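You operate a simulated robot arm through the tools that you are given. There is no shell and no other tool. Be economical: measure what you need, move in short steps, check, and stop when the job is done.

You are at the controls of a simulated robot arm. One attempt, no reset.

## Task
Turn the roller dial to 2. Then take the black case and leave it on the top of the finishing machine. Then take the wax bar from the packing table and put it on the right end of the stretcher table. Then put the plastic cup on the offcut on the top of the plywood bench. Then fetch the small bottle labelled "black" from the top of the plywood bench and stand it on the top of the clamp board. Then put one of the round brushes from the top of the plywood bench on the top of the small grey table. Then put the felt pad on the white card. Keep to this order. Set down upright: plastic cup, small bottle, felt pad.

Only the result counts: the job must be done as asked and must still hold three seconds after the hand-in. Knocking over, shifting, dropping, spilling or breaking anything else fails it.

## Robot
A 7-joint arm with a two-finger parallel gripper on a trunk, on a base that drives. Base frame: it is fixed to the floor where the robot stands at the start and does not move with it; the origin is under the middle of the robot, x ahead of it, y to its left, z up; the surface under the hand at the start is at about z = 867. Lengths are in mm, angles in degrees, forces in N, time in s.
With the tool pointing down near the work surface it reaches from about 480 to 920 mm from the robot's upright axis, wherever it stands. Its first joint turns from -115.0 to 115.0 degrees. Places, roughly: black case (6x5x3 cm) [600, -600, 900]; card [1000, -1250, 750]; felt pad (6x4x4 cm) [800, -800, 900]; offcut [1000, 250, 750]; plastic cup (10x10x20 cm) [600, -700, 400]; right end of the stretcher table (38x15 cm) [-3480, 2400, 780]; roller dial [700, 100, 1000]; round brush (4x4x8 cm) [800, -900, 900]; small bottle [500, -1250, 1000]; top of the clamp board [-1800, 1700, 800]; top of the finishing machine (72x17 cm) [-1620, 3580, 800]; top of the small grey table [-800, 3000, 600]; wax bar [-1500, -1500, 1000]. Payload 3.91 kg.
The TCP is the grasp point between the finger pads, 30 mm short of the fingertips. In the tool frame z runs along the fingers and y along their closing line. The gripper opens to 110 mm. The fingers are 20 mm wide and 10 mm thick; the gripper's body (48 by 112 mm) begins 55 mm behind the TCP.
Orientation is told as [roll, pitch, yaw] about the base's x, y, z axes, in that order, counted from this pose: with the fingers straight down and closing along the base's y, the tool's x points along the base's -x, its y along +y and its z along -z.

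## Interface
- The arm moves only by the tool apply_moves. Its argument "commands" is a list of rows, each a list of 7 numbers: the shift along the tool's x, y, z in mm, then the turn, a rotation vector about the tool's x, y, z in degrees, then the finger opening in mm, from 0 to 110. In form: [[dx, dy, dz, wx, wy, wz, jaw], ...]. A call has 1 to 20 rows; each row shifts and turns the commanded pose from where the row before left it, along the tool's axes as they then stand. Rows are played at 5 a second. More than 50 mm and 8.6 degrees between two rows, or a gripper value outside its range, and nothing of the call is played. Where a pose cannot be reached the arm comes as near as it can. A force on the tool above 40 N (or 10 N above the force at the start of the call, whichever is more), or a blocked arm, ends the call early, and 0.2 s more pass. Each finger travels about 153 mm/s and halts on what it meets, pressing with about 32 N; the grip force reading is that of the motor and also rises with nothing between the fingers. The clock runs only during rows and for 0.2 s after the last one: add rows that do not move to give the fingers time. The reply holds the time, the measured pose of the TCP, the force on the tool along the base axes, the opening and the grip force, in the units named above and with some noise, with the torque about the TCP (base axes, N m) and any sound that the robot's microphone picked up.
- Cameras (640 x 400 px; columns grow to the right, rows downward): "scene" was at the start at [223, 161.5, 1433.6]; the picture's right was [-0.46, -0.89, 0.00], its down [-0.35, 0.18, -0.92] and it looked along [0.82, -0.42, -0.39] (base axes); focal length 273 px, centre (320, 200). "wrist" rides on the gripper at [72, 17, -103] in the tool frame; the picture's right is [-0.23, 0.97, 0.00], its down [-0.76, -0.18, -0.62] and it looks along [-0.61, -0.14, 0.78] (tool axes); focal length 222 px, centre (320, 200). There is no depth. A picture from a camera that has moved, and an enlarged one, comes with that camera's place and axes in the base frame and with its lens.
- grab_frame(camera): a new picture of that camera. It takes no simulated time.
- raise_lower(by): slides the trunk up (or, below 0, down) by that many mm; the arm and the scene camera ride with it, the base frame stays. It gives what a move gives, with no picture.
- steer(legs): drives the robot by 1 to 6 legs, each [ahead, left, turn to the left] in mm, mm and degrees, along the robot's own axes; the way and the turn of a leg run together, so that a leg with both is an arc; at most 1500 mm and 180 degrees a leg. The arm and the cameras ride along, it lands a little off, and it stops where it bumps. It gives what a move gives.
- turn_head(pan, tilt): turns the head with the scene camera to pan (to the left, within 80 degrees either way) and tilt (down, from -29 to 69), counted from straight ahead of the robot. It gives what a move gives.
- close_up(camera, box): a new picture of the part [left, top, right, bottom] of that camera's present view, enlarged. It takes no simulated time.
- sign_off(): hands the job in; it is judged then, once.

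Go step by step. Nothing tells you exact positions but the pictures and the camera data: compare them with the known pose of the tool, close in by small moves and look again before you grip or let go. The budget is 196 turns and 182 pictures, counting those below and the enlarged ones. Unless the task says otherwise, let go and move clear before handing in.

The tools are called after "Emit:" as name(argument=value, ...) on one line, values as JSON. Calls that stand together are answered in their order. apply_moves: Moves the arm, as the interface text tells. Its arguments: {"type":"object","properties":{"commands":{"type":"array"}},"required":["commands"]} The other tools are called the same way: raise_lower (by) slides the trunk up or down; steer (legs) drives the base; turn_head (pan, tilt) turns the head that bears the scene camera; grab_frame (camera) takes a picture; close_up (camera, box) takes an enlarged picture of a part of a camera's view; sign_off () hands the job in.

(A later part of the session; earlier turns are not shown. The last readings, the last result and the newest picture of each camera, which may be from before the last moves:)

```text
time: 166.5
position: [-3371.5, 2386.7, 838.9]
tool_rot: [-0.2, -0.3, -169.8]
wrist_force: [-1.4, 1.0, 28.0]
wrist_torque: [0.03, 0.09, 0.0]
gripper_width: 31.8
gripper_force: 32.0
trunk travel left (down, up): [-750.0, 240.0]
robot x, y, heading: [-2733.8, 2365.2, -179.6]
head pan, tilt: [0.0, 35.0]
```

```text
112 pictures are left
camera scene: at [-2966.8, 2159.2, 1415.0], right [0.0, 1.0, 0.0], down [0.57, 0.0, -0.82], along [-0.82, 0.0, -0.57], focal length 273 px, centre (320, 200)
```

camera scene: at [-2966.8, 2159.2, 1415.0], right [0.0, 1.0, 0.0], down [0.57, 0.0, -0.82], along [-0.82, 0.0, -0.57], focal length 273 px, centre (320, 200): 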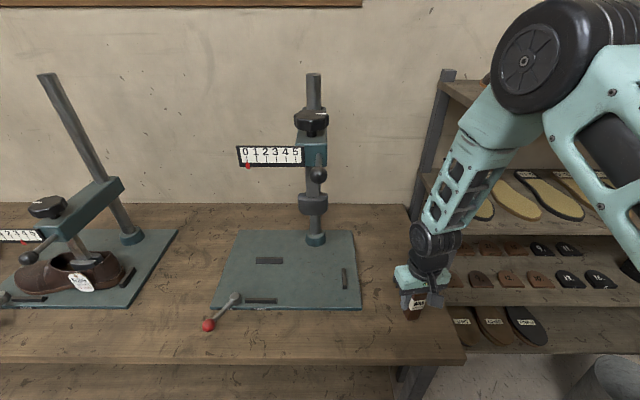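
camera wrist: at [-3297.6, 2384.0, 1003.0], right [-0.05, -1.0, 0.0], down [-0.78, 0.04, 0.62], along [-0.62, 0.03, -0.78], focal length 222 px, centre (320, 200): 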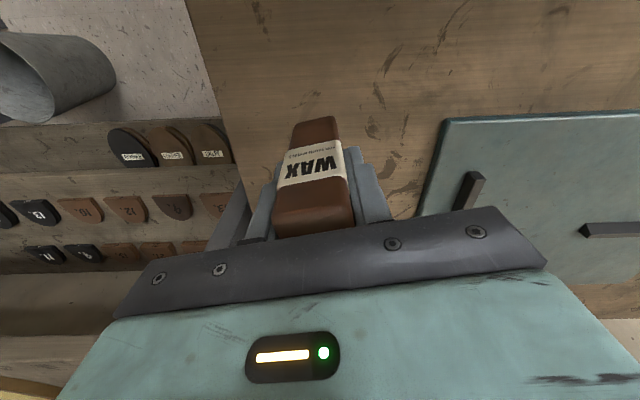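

Emit:
apply_moves(commands=[[0, 0, -2, 0, 0, 0, 20], [0, 0, 0, 0, 0, 0, 36], [0, 0, 0, 0, 0, 0, 48], [0, 0, 0, 0, 0, 0, 60], [0, 0, -20, 0, 0, 0, 60], [0, 0, -40, 0, 0, 0, 60], [0, 0, -45, 0, 0, 0, 60], [0, 0, -45, 0, 0, 0, 60], [0, 0, -45, 0, 0, 0, 60], [0, 0, -45, 0, 0, 0, 60], [0, 0, -45, 0, 0, 0, 60], [0, 0, -45, 0, 0, 0, 60], [0, 0, -45, 0, 0, 0, 60], [40, 0, -25, 0, 0, 0, 60], [40, 0, -20, 0, 0, 0, 60], [40, -10, 0, 0, 0, 0, 60]])

Emit:
grab_frame(camera="scene")

```text
time: 169.9
position: [-3256.0, 2418.8, 1262.9]
tool_rot: [-0.1, 0.1, -169.7]
wrist_force: [-0.7, -0.4, 0.4]
wrist_torque: [-0.01, -0.04, 0.02]
gripper_width: 60.0
gripper_force: 0.0
trunk travel left (down, up): [-750.0, 240.0]
robot x, y, heading: [-2739.8, 2368.6, -179.8]
head pan, tilt: [0.0, 35.0]
```

```text
111 pictures are left
camera scene: at [-2968.3, 2158.9, 1414.6], right [-0.01, 1.0, 0.0], down [0.57, 0.0, -0.82], along [-0.82, 0.0, -0.57], focal length 273 px, centre (320, 200)
```

scene: 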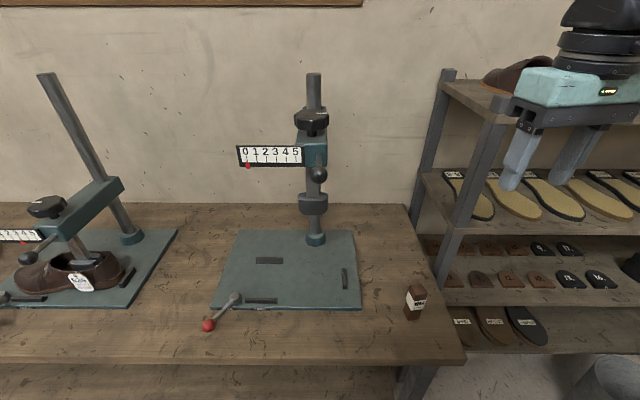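

Wax bar is standing on the right end. Now drive back to the plywood bench, facing its right part, to look for the plastic cup.

Emit:
steer(legs=[[0, 1300, 0], [0, 1350, 0], [0, 0, 180], [1400, -150, 0], [800, -150, 0]])

Emit:
turn_head(pan=0, tilt=25)

Emit:
grab_frame(camera="scene")

```text
time: 200.8
position: [-39.5, -711.9, 1262.7]
tool_rot: [0.0, 0.1, 8.4]
wrist_force: [-0.2, 0.9, -0.2]
wrist_torque: [0.02, -0.02, 0.02]
gripper_width: 60.0
gripper_force: 0.3
trunk travel left (down, up): [-750.0, 240.0]
robot x, y, heading: [-556.2, -639.3, -1.5]
head pan, tilt: [0.0, 35.0]
```

```text
time: 201.5
position: [-38.3, -711.1, 1262.0]
tool_rot: [0.0, 0.0, 8.4]
wrist_force: [-0.1, -0.1, -0.1]
wrist_torque: [-0.01, -0.01, 0.02]
gripper_width: 60.1
gripper_force: 0.0
trunk travel left (down, up): [-750.0, 240.0]
robot x, y, heading: [-555.0, -640.5, -1.6]
head pan, tilt: [0.0, 25.0]
```

```text
110 pictures are left
camera scene: at [-317.6, -443.8, 1430.4], right [-0.03, -1.0, 0.0], down [-0.42, 0.01, -0.91], along [0.91, -0.03, -0.42], focal length 273 px, centre (320, 200)
```

scene: 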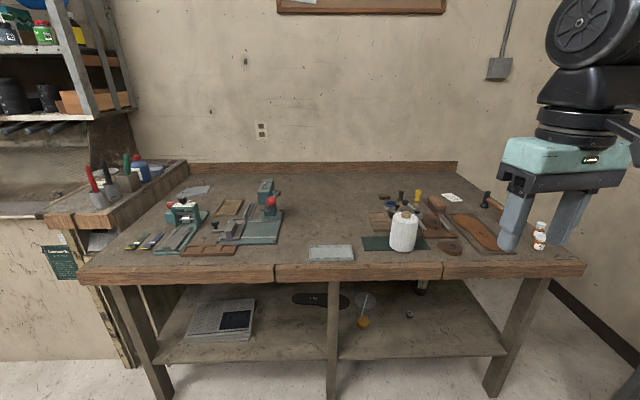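

The bench has a lower shelf; I see something transparent and orange around (365, 310). Close-ups.

Emit:
close_up(camera="scene", box=[280, 270, 460, 380])

Emit:
close_up(camera="scene", box=[360, 170, 600, 290])

```text
3.56 times, centred on (370, 325) of scene
camera zoom: at [-317.6, -443.8, 1430.4], right [-0.03, -1.0, 0.0], down [-0.42, 0.01, -0.91], along [0.91, -0.03, -0.42], focal length 972 px, centre (142, -244)
```

zoom: 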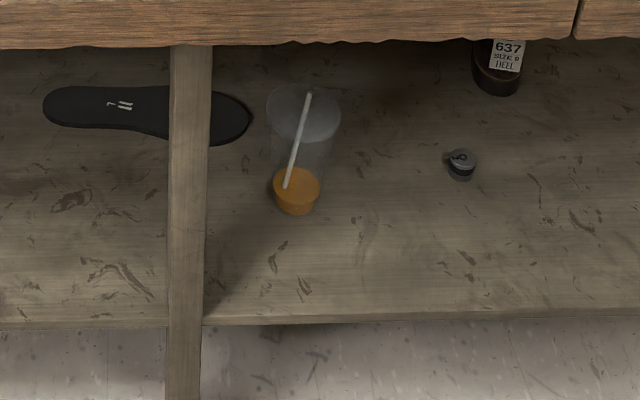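

```text
2.67 times, centred on (480, 230) of scene
camera zoom: at [-317.6, -443.8, 1430.4], right [-0.03, -1.0, 0.0], down [-0.42, 0.01, -0.91], along [0.91, -0.03, -0.42], focal length 729 px, centre (-107, 120)
```

zoom: 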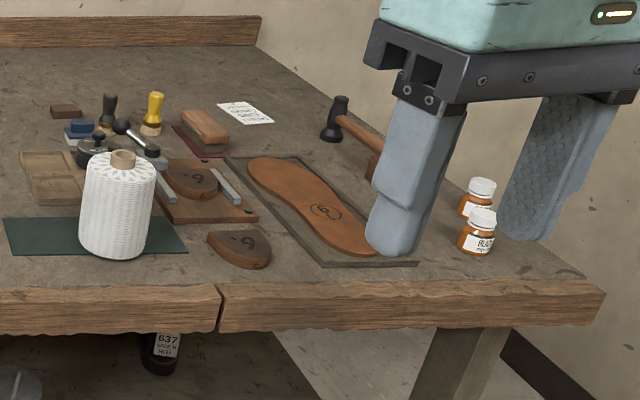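

The plastic cup (clear, with straw and orange drink) stands on the under-shelf at about (597, −682, 350), so I'll need a near-horizontal grip, kept upright. First I pitch the hand up to 30° below horizontal in free space.

Emit:
apply_moves(commands=[[-40, 0, 0, 0, 0, 4.2, 100], [-40, 0, 0, 0, 0, 4.2, 100], [-40, 0, 0, 0, 0, 0, 100], [-40, 0, 0, 0, 0, 0, 100], [-40, 0, 0, 0, 0, 0, 100], [0, 0, 0, 0, -7.5, 0, 100], [0, 0, 0, 0, -7.5, 0, 100], [0, 0, 0, 0, -7.5, 0, 100], [0, 0, 0, 0, -7.5, 0, 100], [0, 0, 0, 0, -7.5, 0, 100], [0, 0, 0, 0, -7.5, 0, 100], [0, 0, 0, 0, -7.5, 0, 100], [0, 0, 0, 0, -7.5, 0, 100], [0, 0, 0, 0, 0, 0, 100]])

Emit:
grab_frame(camera="scene")

```text
time: 204.5
position: [159.8, -711.1, 1261.4]
tool_rot: [-2.2, -53.7, 0.1]
wrist_force: [0.1, -0.2, 0.0]
wrist_torque: [0.02, 0.03, -0.01]
gripper_width: 100.1
gripper_force: 0.0
out of reach, approached as far as the arm can: row 13
trunk travel left (down, up): [-750.0, 240.0]
robot x, y, heading: [-559.5, -639.8, -1.4]
head pan, tilt: [0.0, 25.0]
```

```text
107 pictures are left
camera scene: at [-317.6, -443.8, 1430.5], right [-0.03, -1.0, 0.0], down [-0.42, 0.01, -0.91], along [0.91, -0.03, -0.42], focal length 273 px, centre (320, 200)
```

scene: 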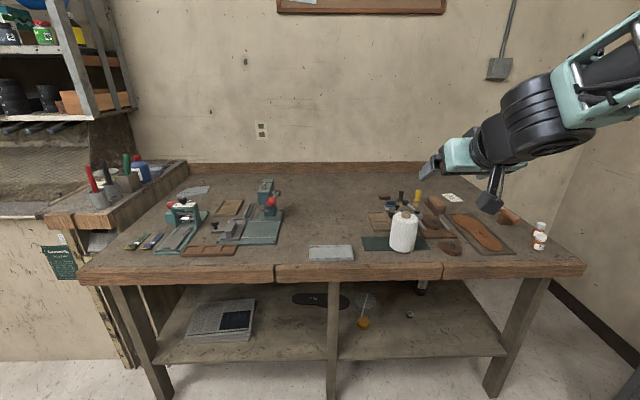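

The wrist limits at about 36° below horizontal here – good enough for gripping near the rim. Lowering the trunk to look under the bench.

Emit:
raise_lower(by=-650)

Emit:
grab_frame(camera="scene")

Emit:
grab_frame(camera="wrist")

```text
refused: -650 is not a number from -400 to 400
```

```text
106 pictures are left
camera scene: at [-317.6, -443.8, 1430.5], right [-0.03, -1.0, 0.0], down [-0.42, 0.01, -0.91], along [0.91, -0.03, -0.42], focal length 273 px, centre (320, 200)
```

scene: 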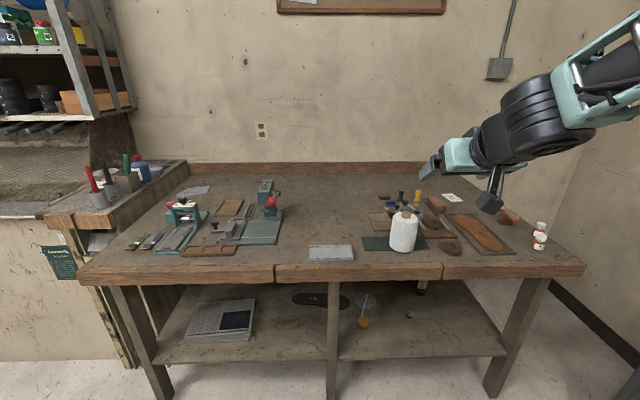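

```text
105 pictures are left
camera wrist: at [34.0, -690.6, 1264.6], right [0.16, 0.97, 0.16], down [-0.05, -0.15, 0.99], along [0.98, -0.17, 0.03], focal length 222 px, centre (320, 200)
```

wrist: 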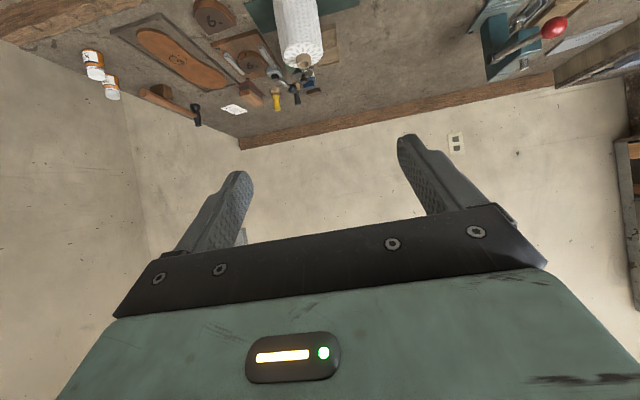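

Emit:
raise_lower(by=-400)

Emit:
raise_lower(by=-250)

Emit:
grab_frame(camera="scene")

Emit:
grab_frame(camera="wrist")

```text
time: 208.3
position: [160.6, -710.6, 861.5]
tool_rot: [-2.2, -53.6, 0.1]
wrist_force: [0.2, 0.5, 0.7]
wrist_torque: [-0.02, -0.04, 0.0]
gripper_width: 100.1
gripper_force: 0.0
trunk travel left (down, up): [-350.0, 640.0]
robot x, y, heading: [-556.6, -641.3, -1.5]
head pan, tilt: [0.0, 25.0]
```

```text
time: 210.9
position: [160.9, -710.4, 613.4]
tool_rot: [-2.3, -53.6, 0.0]
wrist_force: [-0.2, 0.3, 0.0]
wrist_torque: [0.0, -0.01, -0.01]
gripper_width: 100.2
gripper_force: 0.1
trunk travel left (down, up): [-100.0, 890.0]
robot x, y, heading: [-553.1, -641.6, -1.6]
head pan, tilt: [0.0, 25.0]
```

```text
104 pictures are left
camera scene: at [-317.7, -443.8, 780.5], right [-0.03, -1.0, 0.0], down [-0.42, 0.01, -0.91], along [0.91, -0.03, -0.42], focal length 273 px, centre (320, 200)
```

scene: 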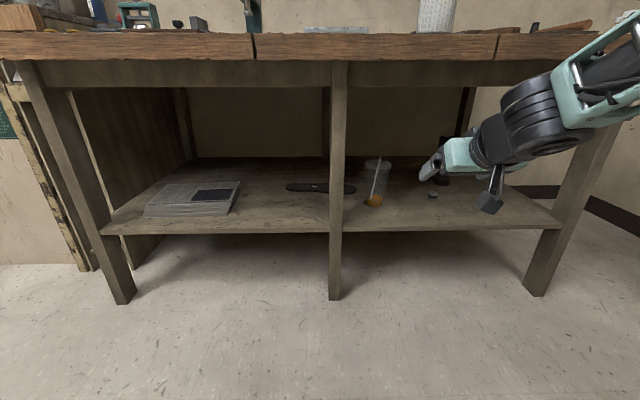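

```text
103 pictures are left
camera wrist: at [34.1, -690.7, 614.8], right [0.16, 0.97, 0.16], down [-0.05, -0.15, 0.99], along [0.98, -0.17, 0.03], focal length 222 px, centre (320, 200)
```

wrist: 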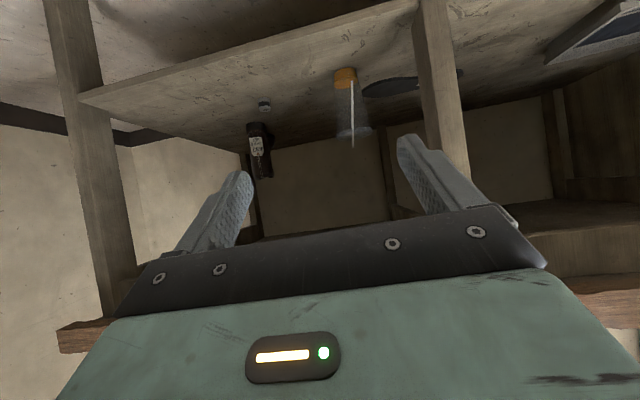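

Now I see the cup under the bench. Close-ups for measuring.

Emit:
close_up(camera="scene", box=[330, 130, 474, 220])

Emit:
close_up(camera="wrist", box=[290, 50, 418, 160])

```text
4.44 times, centred on (402, 175) of scene
camera zoom: at [-317.7, -443.8, 780.5], right [-0.03, -1.0, 0.0], down [-0.42, 0.01, -0.91], along [0.91, -0.03, -0.42], focal length 1215 px, centre (-44, 311)
```

zoom: 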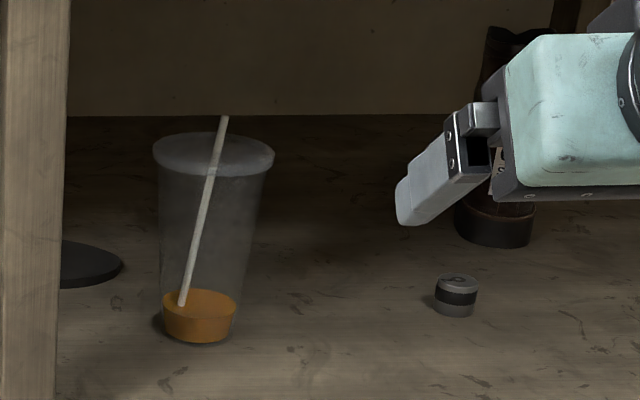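

```text
3.64 times, centred on (354, 105) of wrist
camera zoom: at [34.1, -690.7, 614.8], right [0.16, 0.97, 0.16], down [-0.05, -0.15, 0.99], along [0.98, -0.17, 0.03], focal length 808 px, centre (196, 546)
```

zoom: 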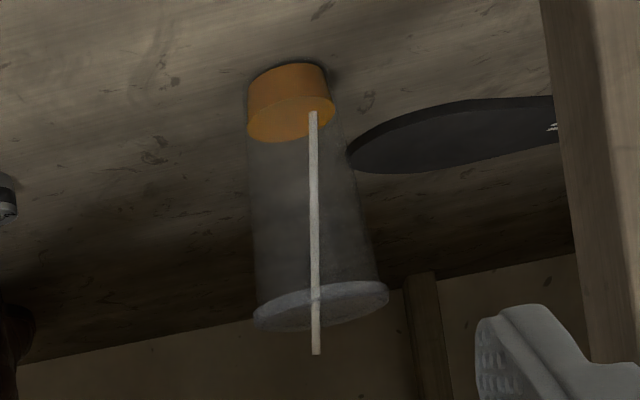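

Cup: lid centre (604, −677, 486), base z≈333, lid Ø≈96, body Ø≈85 near the top; straw top (613, −685, 516). I lower the hand to grip height and align y while still in front of the bench.

Emit:
apply_moves(commands=[[30.2, 8.3, 22.2, 0, 0, 0, 110], [30.2, 8.3, 22.2, 0, 0, 0, 110], [30.2, 8.3, 22.2, 0, 0, 0, 110], [30.2, 8.3, 22.2, 0, 0, 0, 110], [0, 0, 0, 0, 0, 0, 110]])

Emit:
grab_frame(camera="scene")

```text
time: 212.1
position: [161.0, -680.8, 463.1]
tool_rot: [-2.3, -53.6, 0.1]
wrist_force: [-0.5, -0.4, -0.3]
wrist_torque: [0.01, 0.02, -0.01]
gripper_width: 109.9
gripper_force: 0.0
trunk travel left (down, up): [-100.0, 890.0]
robot x, y, heading: [-556.6, -643.1, -1.6]
head pan, tilt: [0.0, 25.0]
```

```text
100 pictures are left
camera scene: at [-317.7, -443.8, 780.5], right [-0.03, -1.0, 0.0], down [-0.42, 0.01, -0.91], along [0.91, -0.03, -0.42], focal length 273 px, centre (320, 200)
```

scene: 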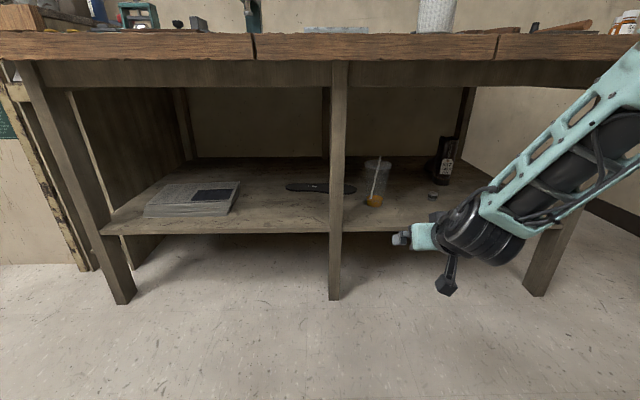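

Lowering the trunk another 100 to flatten the forearm, then raising/extending the hand and straightening the small roll.

Emit:
raise_lower(by=-100)

Emit:
apply_moves(commands=[[-41.4, 0, 16.1, -2.3, 0, 0, 110], [-41.4, 0, 16.1, 0, 0, 0, 110], [-41.4, 0, 16.1, 0, 0, 0, 110], [-41.4, 0, 16.1, 0, 0, 0, 110], [0, 0, 0, 0, 0, 0, 110]])

Emit:
grab_frame(camera="scene")

```text
time: 213.5
position: [161.0, -680.8, 363.7]
tool_rot: [-2.3, -53.6, 0.1]
wrist_force: [0.6, 0.5, 0.1]
wrist_torque: [0.0, -0.04, -0.01]
gripper_width: 110.1
gripper_force: 0.0
trunk travel left (down, up): [0.0, 990.0]
robot x, y, heading: [-557.8, -640.6, -1.7]
head pan, tilt: [0.0, 25.0]
```

```text
time: 214.7
position: [310.2, -678.6, 459.0]
tool_rot: [0.0, -53.6, 0.2]
wrist_force: [-0.4, -0.7, 0.7]
wrist_torque: [0.01, 0.01, -0.03]
gripper_width: 109.9
gripper_force: 0.1
trunk travel left (down, up): [0.0, 990.0]
robot x, y, heading: [-554.1, -637.2, -1.7]
head pan, tilt: [0.0, 25.0]
```

```text
99 pictures are left
camera scene: at [-317.7, -443.8, 680.5], right [-0.03, -1.0, 0.0], down [-0.42, 0.01, -0.91], along [0.91, -0.03, -0.42], focal length 273 px, centre (320, 200)
```

scene: 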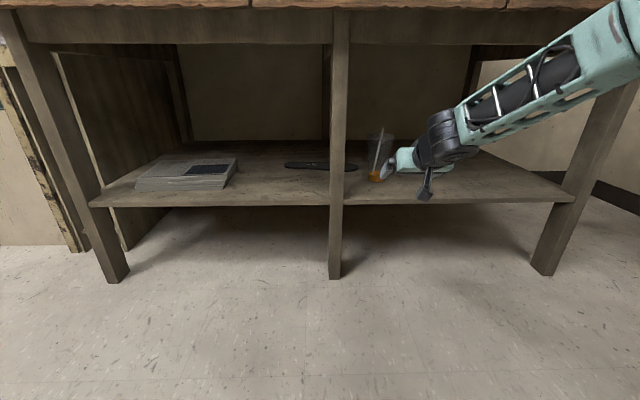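

Good posture now. Trying to flatten the hand to 30° below horizontal here.

Emit:
apply_moves(commands=[[0, 0, 0, 0, -6.4, 0, 110], [0, 0, 0, 0, 0, 0, 110]])

Emit:
grab_frame(camera="wrist")

```text
time: 215.3
position: [310.2, -680.6, 459.6]
tool_rot: [-0.1, -60.0, 0.1]
wrist_force: [0.0, -0.1, -0.1]
wrist_torque: [0.02, -0.01, 0.01]
gripper_width: 110.3
gripper_force: 0.1
trunk travel left (down, up): [0.0, 990.0]
robot x, y, heading: [-552.8, -639.2, -1.8]
head pan, tilt: [0.0, 25.0]
```

```text
98 pictures are left
camera wrist: at [183.8, -663.1, 446.8], right [0.11, 0.97, 0.2], down [-0.16, -0.18, 0.97], along [0.98, -0.14, 0.13], focal length 222 px, centre (320, 200)
```

wrist: 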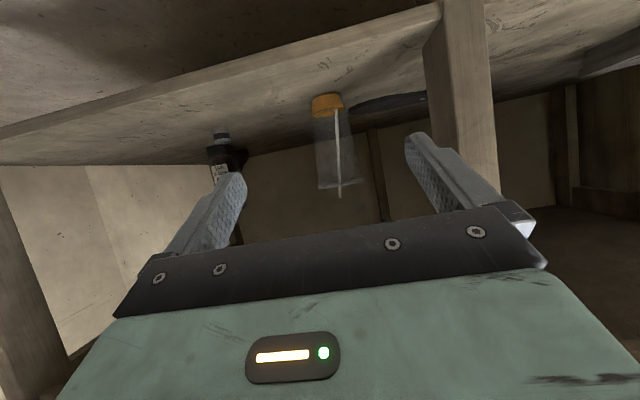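

30° reached. Now driving forward 205 mm so that the fingertips stop just before the cup.

Emit:
steer(legs=[[205, 5, 0]])

Emit:
grab_frame(camera="wrist")

Emit:
grab_frame(camera="scene")

```text
time: 216.9
position: [514.3, -675.5, 458.3]
tool_rot: [0.0, -60.0, 0.5]
wrist_force: [0.8, 0.2, 0.1]
wrist_torque: [0.02, 0.01, -0.01]
gripper_width: 109.7
gripper_force: 0.1
trunk travel left (down, up): [0.0, 990.0]
robot x, y, heading: [-351.1, -640.3, -1.1]
head pan, tilt: [0.0, 25.0]
```

```text
97 pictures are left
camera wrist: at [388.0, -659.4, 447.0], right [0.11, 0.97, 0.2], down [-0.16, -0.18, 0.97], along [0.98, -0.13, 0.13], focal length 222 px, centre (320, 200)
```

wrist: 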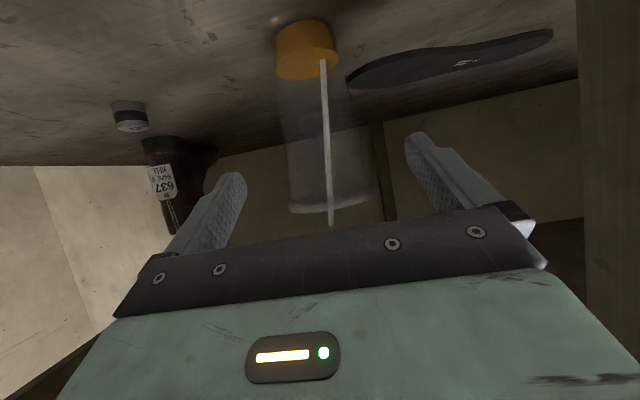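

```text
96 pictures are left
camera scene: at [-114.5, -442.6, 680.5], right [-0.02, -1.0, 0.0], down [-0.42, 0.01, -0.91], along [0.91, -0.02, -0.42], focal length 273 px, centre (320, 200)
```

scene: 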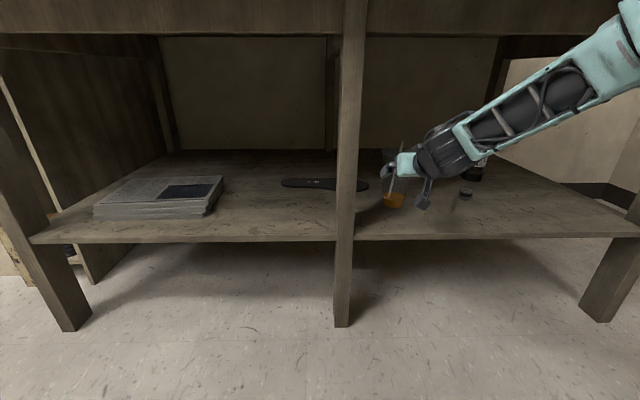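

The cup is centred between the fingers (y≈−677). Advancing the last 75 mm slowly.

Emit:
apply_moves(commands=[[-5.8, -0.3, 14, 0, 0, 0, 110], [-5.8, -0.3, 14, 0, 0, 0, 110], [-5.8, -0.3, 14, 0, 0, 0, 110], [-5.8, -0.3, 14, 0, 0, 0, 110], [-5.8, -0.3, 14, 0, 0, 0, 110], [0, 0, 0, 0, 0, 0, 110]])

Emit:
grab_frame(camera="wrist")

Emit:
close_up(camera="scene", box=[360, 100, 500, 230])

```text
time: 218.3
position: [591.1, -675.9, 446.6]
tool_rot: [-0.1, -59.9, 0.4]
wrist_force: [-0.3, -0.2, 0.8]
wrist_torque: [-0.06, 0.02, 0.04]
gripper_width: 110.0
gripper_force: 0.0
trunk travel left (down, up): [0.0, 990.0]
robot x, y, heading: [-352.0, -644.1, -1.2]
head pan, tilt: [0.0, 25.0]
```

```text
95 pictures are left
camera wrist: at [463.6, -661.0, 435.4], right [0.11, 0.97, 0.2], down [-0.16, -0.18, 0.97], along [0.98, -0.13, 0.13], focal length 222 px, centre (320, 200)
```

wrist: 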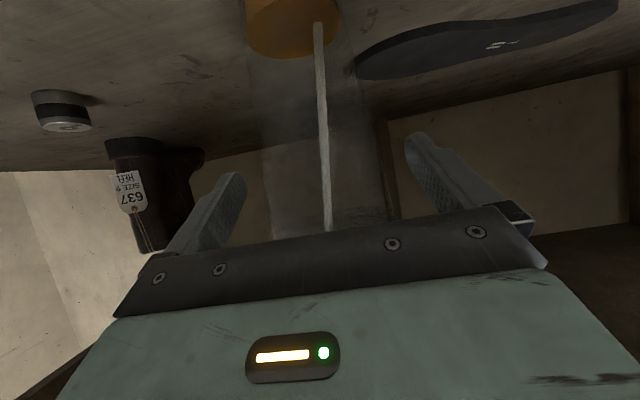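

```text
3.08 times, centred on (430, 165) of scene
camera zoom: at [-114.5, -442.6, 680.5], right [-0.02, -1.0, 0.0], down [-0.42, 0.01, -0.91], along [0.91, -0.02, -0.42], focal length 841 px, centre (-18, 308)
```

zoom: 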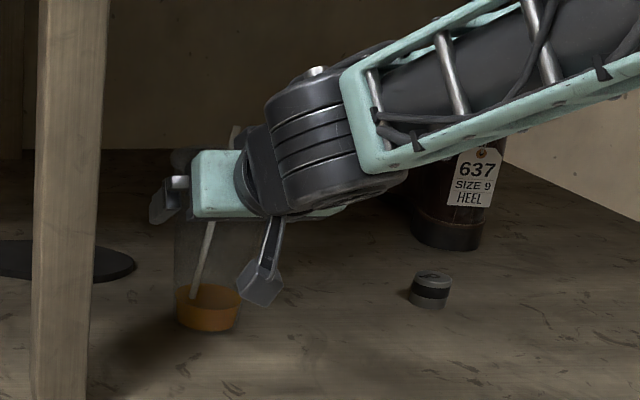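

The cup stands between the fingers. Closing gently in steps.

Emit:
apply_moves(commands=[[0, 0, 0, 0, 0, 0, 100], [0, 0, 0, 0, 0, 0, 94], [0, 0, 0, 0, 0, 0, 89], [0, 0, 0, 0, 0, 0, 85], [0, 0, 0, 0, 0, 0, 82], [0, 0, 0, 0, 0, 0, 80], [0, 0, 0, 0, 0, 0, 80]])

Emit:
grab_frame(camera="wrist")

```text
time: 219.9
position: [590.1, -676.7, 446.2]
tool_rot: [0.0, -60.1, 0.3]
wrist_force: [0.3, -0.4, 0.6]
wrist_torque: [0.02, -0.07, -0.01]
gripper_width: 80.8
gripper_force: 28.5
trunk travel left (down, up): [0.0, 990.0]
robot x, y, heading: [-352.1, -641.9, -1.3]
head pan, tilt: [0.0, 25.0]
```

```text
93 pictures are left
camera wrist: at [463.5, -661.1, 435.6], right [0.11, 0.97, 0.2], down [-0.16, -0.18, 0.97], along [0.98, -0.13, 0.13], focal length 222 px, centre (320, 200)
```

wrist: 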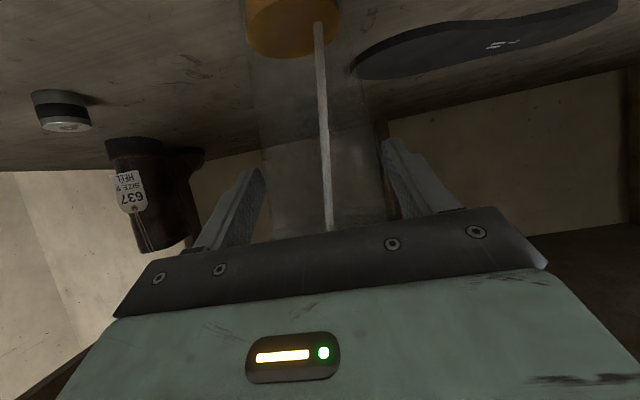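

Contact at about 81 mm. Adding hold pressure, then lifting straight up 60 mm.

Emit:
apply_moves(commands=[[0, 0, 0, 0, 0, 0, 74], [0, 0, 0, 0, 0, 0, 74], [-8.7, 0, -5, 0, 0, 0, 74], [-8.7, 0, -5, 0, 0, 0, 74], [-8.7, 0, -5, 0, 0, 0, 74], [-8.7, 0, -5, 0, 0, 0, 74], [-8.7, 0, -5, 0, 0, 0, 74], [0, 0, 0, 0, 0, 0, 74]])

Emit:
grab_frame(camera="wrist")

Emit:
grab_frame(camera="scene")

```text
time: 221.7
position: [590.5, -676.0, 497.6]
tool_rot: [0.1, -60.0, 0.4]
wrist_force: [0.1, 0.0, -1.7]
wrist_torque: [-0.04, 0.02, 0.0]
gripper_width: 80.7
gripper_force: 32.2
trunk travel left (down, up): [0.0, 990.0]
robot x, y, heading: [-351.9, -642.7, -1.3]
head pan, tilt: [0.0, 25.0]
```

```text
92 pictures are left
camera wrist: at [463.6, -661.8, 487.3], right [0.11, 0.97, 0.2], down [-0.16, -0.18, 0.97], along [0.98, -0.13, 0.13], focal length 222 px, centre (320, 200)
```

wrist: 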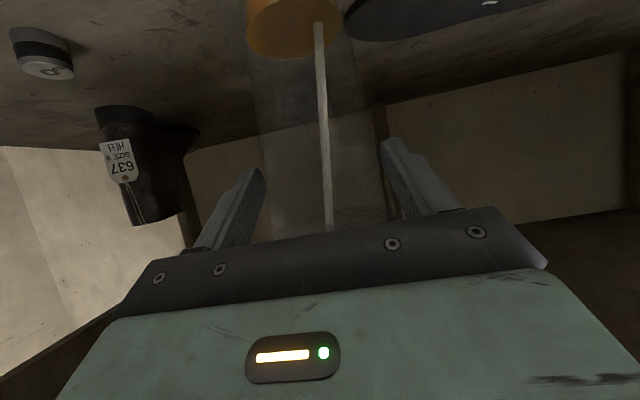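

```text
91 pictures are left
camera scene: at [-114.5, -442.6, 680.4], right [-0.02, -1.0, 0.0], down [-0.42, 0.01, -0.91], along [0.91, -0.02, -0.42], focal length 273 px, centre (320, 200)
```

scene: 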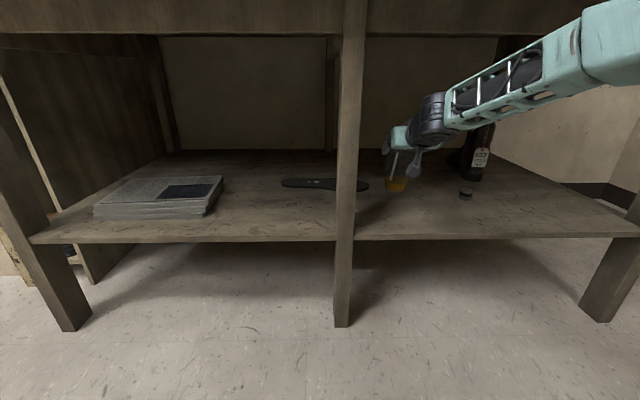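

The cup is up and level. Backing straight out from under the bench, then over to the left and raising the trunk.

Emit:
steer(legs=[[-470, 0, 0], [0, 690, 1.3]])

Emit:
raise_lower(by=400)

Emit:
raise_lower(by=300)

Emit:
grab_frame(camera="scene")

Emit:
grab_frame(camera="wrist")

```text
time: 227.8
position: [143.2, 39.7, 497.7]
tool_rot: [-0.1, -60.1, 1.8]
wrist_force: [-0.7, -0.7, -0.7]
wrist_torque: [-0.03, 0.03, 0.0]
gripper_width: 80.3
gripper_force: 32.4
trunk travel left (down, up): [0.0, 990.0]
robot x, y, heading: [-797.1, 52.6, -0.1]
head pan, tilt: [0.0, 25.0]
```

```text
time: 231.6
position: [142.2, 40.4, 897.9]
tool_rot: [0.0, -60.0, 1.8]
wrist_force: [0.2, -0.5, 0.0]
wrist_torque: [0.01, 0.05, 0.0]
gripper_width: 80.2
gripper_force: 31.9
trunk travel left (down, up): [-400.0, 590.0]
robot x, y, heading: [-800.0, 49.7, 0.6]
head pan, tilt: [0.0, 25.0]
```

```text
time: 234.6
position: [142.5, 39.3, 1198.6]
tool_rot: [0.0, -60.0, 1.9]
wrist_force: [0.4, 0.2, -0.8]
wrist_torque: [0.0, 0.05, -0.02]
gripper_width: 80.2
gripper_force: 31.4
trunk travel left (down, up): [-700.0, 290.0]
robot x, y, heading: [-801.6, 53.2, 0.2]
head pan, tilt: [0.0, 25.0]
```

```text
90 pictures are left
camera scene: at [-567.6, 257.0, 1380.4], right [0.0, -1.0, 0.0], down [-0.42, 0.0, -0.91], along [0.91, 0.0, -0.42], focal length 273 px, centre (320, 200)
```

scene: 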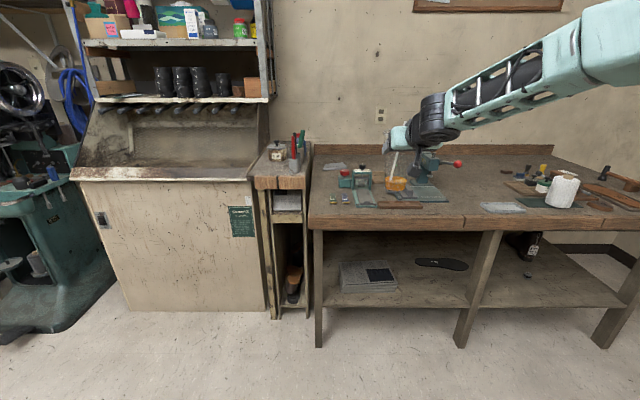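

```text
89 pictures are left
camera wrist: at [15.9, 52.4, 1187.0], right [0.08, 0.98, 0.2], down [-0.15, -0.18, 0.97], along [0.98, -0.11, 0.13], focal length 222 px, centre (320, 200)
```

wrist: 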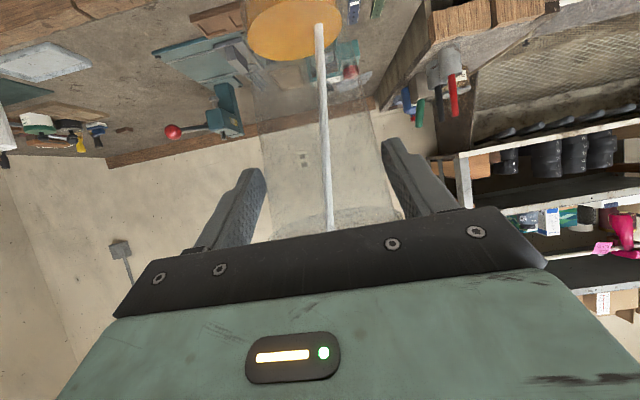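

Clear view. I shift left so the hand lines up with the offcut (y≈168), then drive forward with the cup high above everything.

Emit:
steer(legs=[[0, 125, 0], [740, 0, 0]])

Emit:
turn_head(pan=0, tilt=30)

Emit:
grab_frame(camera="scene")

Emit:
grab_frame(camera="wrist")

```text
time: 239.4
position: [864.1, 169.9, 1198.3]
tool_rot: [-0.1, -60.1, 1.8]
wrist_force: [-0.6, -0.3, -1.7]
wrist_torque: [0.04, 0.02, 0.01]
gripper_width: 80.3
gripper_force: 32.1
trunk travel left (down, up): [-700.0, 290.0]
robot x, y, heading: [-79.3, 186.3, 0.2]
head pan, tilt: [0.0, 25.0]
```

```text
time: 240.1
position: [864.5, 170.3, 1198.6]
tool_rot: [0.0, -59.9, 1.8]
wrist_force: [-0.7, -1.0, -1.5]
wrist_torque: [-0.03, 0.04, 0.01]
gripper_width: 80.1
gripper_force: 32.0
trunk travel left (down, up): [-700.0, 290.0]
robot x, y, heading: [-76.3, 185.0, 0.2]
head pan, tilt: [0.0, 30.0]
```

```text
88 pictures are left
camera scene: at [152.4, 387.3, 1372.5], right [0.0, -1.0, 0.0], down [-0.5, 0.0, -0.87], along [0.87, 0.0, -0.5], focal length 273 px, centre (320, 200)
```

scene: 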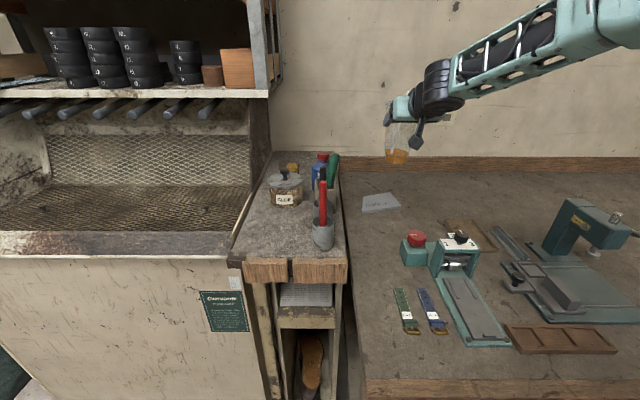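

```text
87 pictures are left
camera wrist: at [737.5, 182.5, 1187.1], right [0.08, 0.98, 0.2], down [-0.15, -0.18, 0.97], along [0.98, -0.11, 0.13], focal length 222 px, centre (320, 200)
```

wrist: 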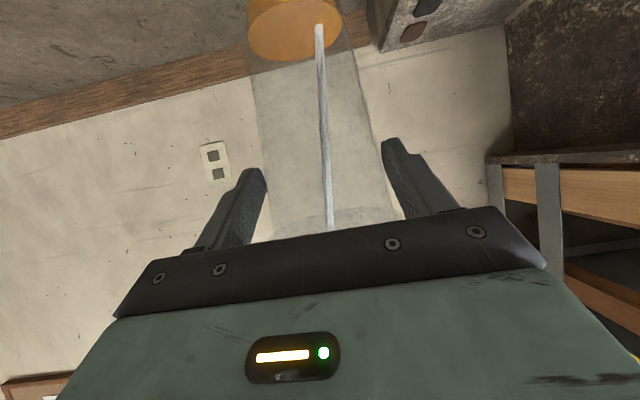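

The offcut (grey "THICK 11" plate) centre is ≈(1004, 172). A bit more driving forward, then fine positioning with the arm.

Emit:
steer(legs=[[90, 0, 0]])

Emit:
close_up(camera="scene", box=[320, 100, 480, 240])

```text
time: 241.2
position: [957.4, 169.4, 1197.9]
tool_rot: [0.0, -60.0, 1.7]
wrist_force: [0.3, -0.4, -0.6]
wrist_torque: [0.01, 0.03, 0.0]
gripper_width: 80.3
gripper_force: 31.9
trunk travel left (down, up): [-700.0, 290.0]
robot x, y, heading: [15.0, 183.7, 0.5]
head pan, tilt: [0.0, 30.0]
```

```text
2.86 times, centred on (400, 170) of scene
camera zoom: at [245.3, 387.2, 1372.5], right [0.0, -1.0, 0.0], down [-0.5, 0.0, -0.87], along [0.87, 0.0, -0.5], focal length 781 px, centre (91, 286)
```

zoom: 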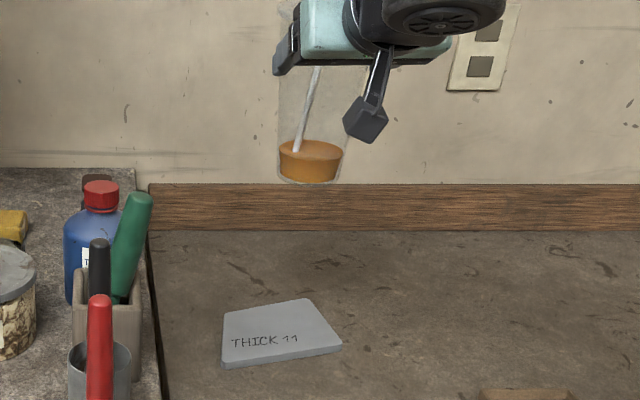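

Fine alignment (33 mm forward, 6 mm left), then lowering the trunk 165 mm.

Emit:
apply_moves(commands=[[-8.2, 3, 14.3, 0, 0, 0, 74], [-8.2, 2, 14.3, 0, 0, 0, 74], [0, 0, 0, 0, 0, 0, 74]])

Emit:
raise_lower(by=-165)

Emit:
grab_frame(camera="wrist")

Emit:
close_up(camera="scene", box=[300, 160, 560, 380])

```text
time: 242.0
position: [990.6, 176.5, 1198.4]
tool_rot: [0.0, -60.0, 1.8]
wrist_force: [0.9, 0.9, -1.3]
wrist_torque: [-0.01, 0.01, 0.04]
gripper_width: 80.2
gripper_force: 32.0
trunk travel left (down, up): [-700.0, 290.0]
robot x, y, heading: [16.2, 183.2, 0.1]
head pan, tilt: [0.0, 30.0]
```

```text
time: 243.9
position: [991.7, 175.8, 1031.9]
tool_rot: [0.0, -60.0, 1.8]
wrist_force: [0.0, 0.0, -1.1]
wrist_torque: [-0.02, 0.04, 0.02]
gripper_width: 80.1
gripper_force: 32.1
trunk travel left (down, up): [-535.0, 455.0]
robot x, y, heading: [13.2, 182.0, 0.0]
head pan, tilt: [0.0, 30.0]
```

```text
85 pictures are left
camera wrist: at [864.8, 188.0, 1022.0], right [0.08, 0.98, 0.2], down [-0.15, -0.18, 0.97], along [0.98, -0.11, 0.13], focal length 222 px, centre (320, 200)
```

wrist: 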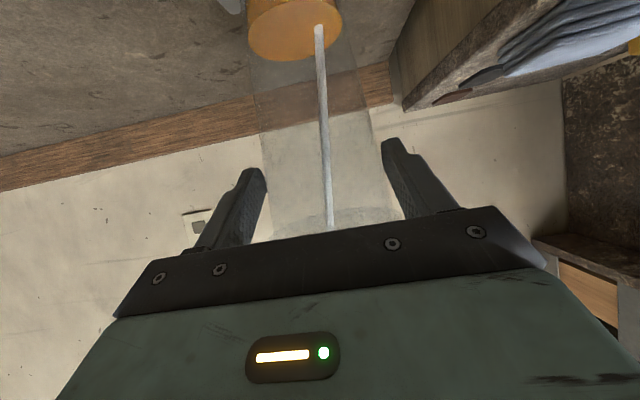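

```text
1.82 times, centred on (430, 270) of scene
camera zoom: at [245.4, 387.1, 1207.5], right [0.0, -1.0, 0.0], down [-0.5, 0.0, -0.87], along [0.87, 0.0, -0.5], focal length 497 px, centre (120, 73)
```

zoom: 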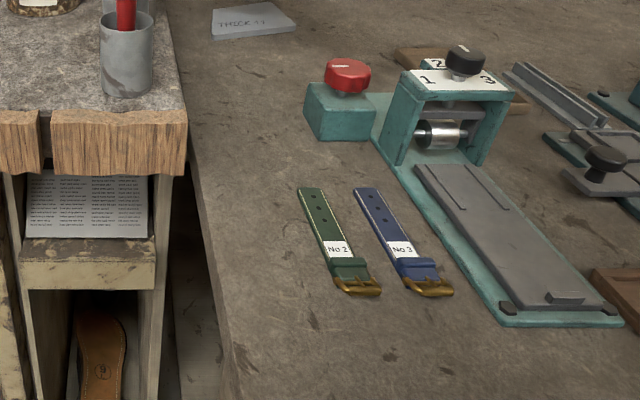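

Emit:
turn_head(pan=-10, tilt=20)

Emit:
close_up(camera="scene", box=[280, 120, 440, 260])

```text
time: 244.6
position: [991.4, 173.8, 1033.2]
tool_rot: [0.0, -60.0, 1.8]
wrist_force: [0.6, -0.5, -1.1]
wrist_torque: [0.01, 0.0, 0.0]
gripper_width: 80.0
gripper_force: 32.0
trunk travel left (down, up): [-535.0, 455.0]
robot x, y, heading: [14.5, 183.9, -0.1]
head pan, tilt: [-10.0, 20.0]
```

```text
2.86 times, centred on (360, 190) of scene
camera zoom: at [246.7, 371.0, 1223.5], right [-0.17, -0.99, 0.0], down [-0.34, 0.06, -0.94], along [0.93, -0.16, -0.34], focal length 781 px, centre (206, 229)
```

zoom: 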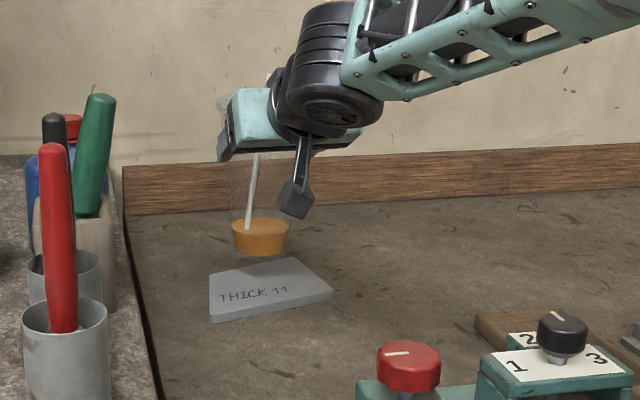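

Cup bottom at z≈921, plate top ≈880. Lowering 34 mm by trunk, then small arm steps to contact.

Emit:
raise_lower(by=-34)

Emit:
close_up(camera="scene", box=[280, 120, 440, 260])

```text
time: 245.4
position: [991.9, 175.1, 998.4]
tool_rot: [0.0, -59.9, 1.8]
wrist_force: [-0.4, 0.4, -0.9]
wrist_torque: [-0.01, 0.06, -0.01]
gripper_width: 80.0
gripper_force: 32.3
trunk travel left (down, up): [-501.0, 489.0]
robot x, y, heading: [14.0, 183.6, 0.5]
head pan, tilt: [-10.0, 20.0]
```

```text
2.86 times, centred on (360, 190) of scene
camera zoom: at [246.7, 371.0, 1189.5], right [-0.17, -0.98, 0.0], down [-0.34, 0.06, -0.94], along [0.93, -0.16, -0.34], focal length 781 px, centre (206, 229)
```

zoom: 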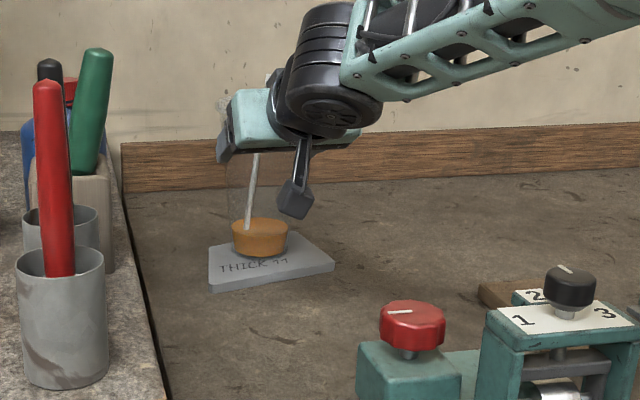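

Emit:
apply_moves(commands=[[1.7, 0, 1, 0, 0, 0, 74], [1.7, 0, 1, 0, 0, 0, 74], [1.7, 0, 1, 0, 0, 0, 74], [0, 0, 0, 0, 0, 0, 74]])

Emit:
apply_moves(commands=[[1.7, 0, 1, 0, 0, 0, 74], [1.7, 0, 1, 0, 0, 0, 74], [0, 0, 0, 0, 0, 0, 74]])

```text
time: 246.4
position: [990.3, 175.0, 996.5]
tool_rot: [0.0, -60.2, 1.7]
wrist_force: [-1.2, -0.5, 15.4]
wrist_torque: [-0.02, -0.57, -0.08]
gripper_width: 79.6
gripper_force: 31.9
trunk travel left (down, up): [-501.0, 489.0]
robot x, y, heading: [14.2, 180.7, 0.3]
head pan, tilt: [-10.0, 20.0]
```

```text
time: 247.2
position: [989.8, 175.9, 990.7]
tool_rot: [0.0, -60.0, 1.8]
wrist_force: [3.4, -0.2, 7.0]
wrist_torque: [0.07, -0.63, 0.16]
gripper_width: 77.7
gripper_force: 31.7
trunk travel left (down, up): [-501.0, 489.0]
robot x, y, heading: [14.0, 182.5, 0.0]
head pan, tilt: [-10.0, 20.0]
```

The cup rests on the plate. Opening the fingers and backing straight out horizontally.

Emit:
apply_moves(commands=[[0, 0, 0, 0, 0, 0, 84], [0, 0, 0, 0, 0, 0, 92], [0, 0, 0, 0, 0, 0, 102], [0, 0, 0, 0, 0, 0, 110], [0, 0, 0, 0, 0, 0, 110]])

Emit:
grab_frame(camera="wrist")

Emit:
close_up(camera="scene", box=[280, 120, 440, 260])

```text
time: 248.4
position: [990.5, 175.9, 988.3]
tool_rot: [0.0, -60.0, 1.7]
wrist_force: [-0.1, 0.0, -0.3]
wrist_torque: [0.01, 0.02, 0.04]
gripper_width: 110.2
gripper_force: 0.1
trunk travel left (down, up): [-501.0, 489.0]
robot x, y, heading: [13.2, 180.9, -0.1]
head pan, tilt: [-10.0, 20.0]
```

```text
81 pictures are left
camera wrist: at [864.5, 188.1, 978.2], right [0.08, 0.98, 0.2], down [-0.15, -0.18, 0.97], along [0.98, -0.11, 0.13], focal length 222 px, centre (320, 200)
```

wrist: 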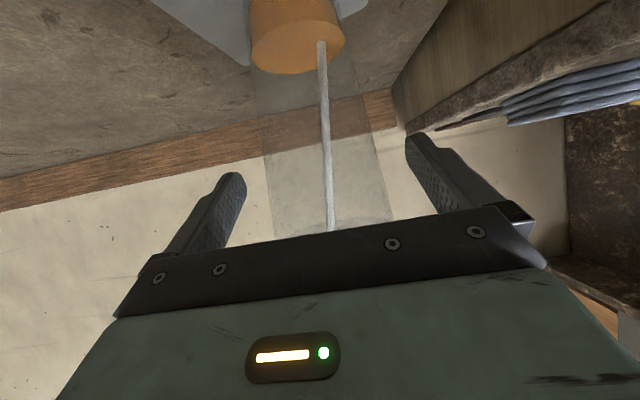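

```text
2.86 times, centred on (360, 190) of scene
camera zoom: at [246.6, 371.0, 1189.5], right [-0.17, -0.98, 0.0], down [-0.34, 0.06, -0.94], along [0.93, -0.16, -0.34], focal length 781 px, centre (206, 229)
```

zoom: 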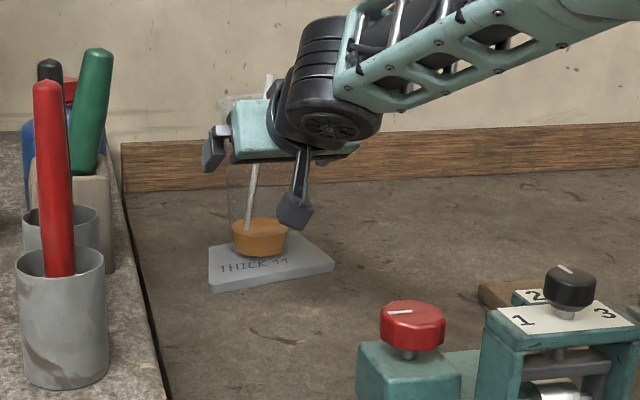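

Released and standing. Backing out 90 mm with the arm, then raising.

Emit:
apply_moves(commands=[[11.2, 0, -19.5, 0, 0, 0, 110], [11.2, 0, -19.5, 0, 0, 0, 110], [11.2, 0, -19.5, 0, 0, 0, 110], [11.2, 0, -19.5, 0, 0, 0, 110], [0, 0, 0, 0, 0, 0, 110]])

Emit:
raise_lower(by=350)

Emit:
turn_head(pan=-10, tilt=35)

Emit:
close_up(camera="scene", box=[260, 100, 480, 260])

```text
time: 249.6
position: [899.5, 173.9, 990.1]
tool_rot: [0.0, -60.0, 1.8]
wrist_force: [-1.4, 0.2, 0.6]
wrist_torque: [0.04, -0.02, -0.04]
gripper_width: 110.1
gripper_force: 0.1
trunk travel left (down, up): [-501.0, 489.0]
robot x, y, heading: [13.6, 184.3, 0.0]
head pan, tilt: [-10.0, 20.0]
```

```text
time: 253.0
position: [899.4, 172.4, 1339.5]
tool_rot: [-0.1, -60.0, 1.8]
wrist_force: [-0.1, 0.5, 0.4]
wrist_torque: [0.0, 0.02, 0.01]
gripper_width: 109.9
gripper_force: 0.1
trunk travel left (down, up): [-851.0, 139.0]
robot x, y, heading: [14.0, 186.6, -0.1]
head pan, tilt: [-10.0, 20.0]
```

```text
time: 253.8
position: [899.8, 174.7, 1340.6]
tool_rot: [0.0, -59.9, 1.8]
wrist_force: [0.4, -0.2, -0.9]
wrist_torque: [-0.02, -0.01, 0.0]
gripper_width: 109.8
gripper_force: 0.2
trunk travel left (down, up): [-851.0, 139.0]
robot x, y, heading: [14.2, 181.7, 0.3]
head pan, tilt: [-10.0, 35.0]
```

```text
2.50 times, centred on (370, 180) of scene
camera zoom: at [241.7, 371.8, 1515.7], right [-0.17, -0.98, 0.0], down [-0.56, 0.1, -0.82], along [0.81, -0.14, -0.57], focal length 684 px, centre (195, 250)
```

zoom: 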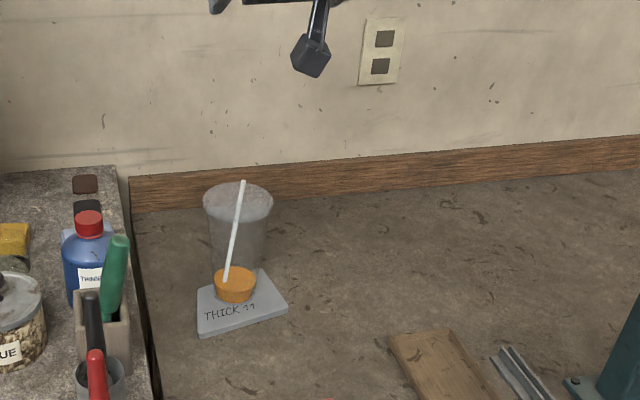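

The cup stands upright on the offcut. Next the small bottle: backing off, returning the hand to tool-down, and driving along the bench to its right end.

Emit:
steer(legs=[[-400, 0, 0]])

Emit:
apply_moves(commands=[[0, 0, 0, 0, 7.5, 0, 60], [0, 0, 0, 0, 7.5, 0, 60], [0, 0, 0, 0, 7.5, 0, 60], [0, 0, 0, 0, 7.5, 0, 60], [0, 0, 0, 0, 7.5, 0, 60], [0, 0, 0, 0, 7.5, 0, 60], [0, 0, 0, 0, 7.5, 0, 60], [0, 0, 0, 0, 7.5, 0, 60], [40, 0, 0, 0, 0, 1.8, 60], [40, 0, 0, 0, 0, 0, 60], [40, 0, 0, 0, 0, 0, 60], [40, 0, 0, 0, 0, 0, 60], [40, 0, 0, 0, 0, 0, 60], [40, 0, 0, 0, 0, 0, 60], [40, 0, 0, 0, 0, 0, 60], [40, 0, 0, 0, 0, 0, 60], [0, 0, 0, 0, 0, 0, 60]])

Emit:
steer(legs=[[0, -1250, 0], [180, 0, 0]])

Emit:
turn_head(pan=-20, tilt=30)

Emit:
grab_frame(camera="scene")

```text
time: 256.3
position: [494.9, 167.6, 1338.8]
tool_rot: [0.0, -59.9, 1.5]
wrist_force: [0.9, -0.1, 0.4]
wrist_torque: [-0.01, 0.01, 0.0]
gripper_width: 109.9
gripper_force: 0.1
trunk travel left (down, up): [-851.0, 139.0]
robot x, y, heading: [-392.9, 186.4, -0.6]
head pan, tilt: [-10.0, 35.0]
```

```text
time: 259.9
position: [177.8, 169.1, 1317.9]
tool_rot: [0.0, 0.0, -0.5]
wrist_force: [-1.1, 0.1, 0.0]
wrist_torque: [0.0, 0.02, 0.0]
gripper_width: 60.0
gripper_force: 0.1
out of reach, approached as far as the arm can: row 1
trunk travel left (down, up): [-851.0, 139.0]
robot x, y, heading: [-389.5, 183.3, -0.2]
head pan, tilt: [-10.0, 35.0]
```

```text
time: 267.4
position: [340.4, -1130.4, 1319.0]
tool_rot: [0.0, 0.0, -1.7]
wrist_force: [-0.1, 0.1, 0.1]
wrist_torque: [0.01, -0.01, 0.03]
gripper_width: 60.1
gripper_force: 0.0
trunk travel left (down, up): [-851.0, 139.0]
robot x, y, heading: [-233.4, -1103.4, -1.6]
head pan, tilt: [-10.0, 35.0]
```

```text
time: 268.2
position: [339.2, -1132.0, 1319.9]
tool_rot: [0.0, 0.1, -1.7]
wrist_force: [-0.5, 0.7, 0.0]
wrist_torque: [0.01, 0.01, 0.0]
gripper_width: 60.1
gripper_force: 0.0
trunk travel left (down, up): [-851.0, 139.0]
robot x, y, heading: [-228.8, -1106.5, -1.6]
head pan, tilt: [-20.0, 30.0]
```

```text
78 pictures are left
camera scene: at [2.3, -937.0, 1523.5], right [-0.37, -0.93, 0.0], down [-0.47, 0.18, -0.87], along [0.81, -0.32, -0.5], focal length 273 px, centre (320, 200)
```

scene: 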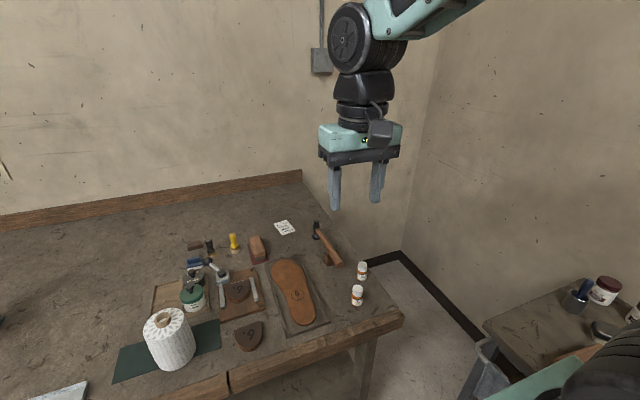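

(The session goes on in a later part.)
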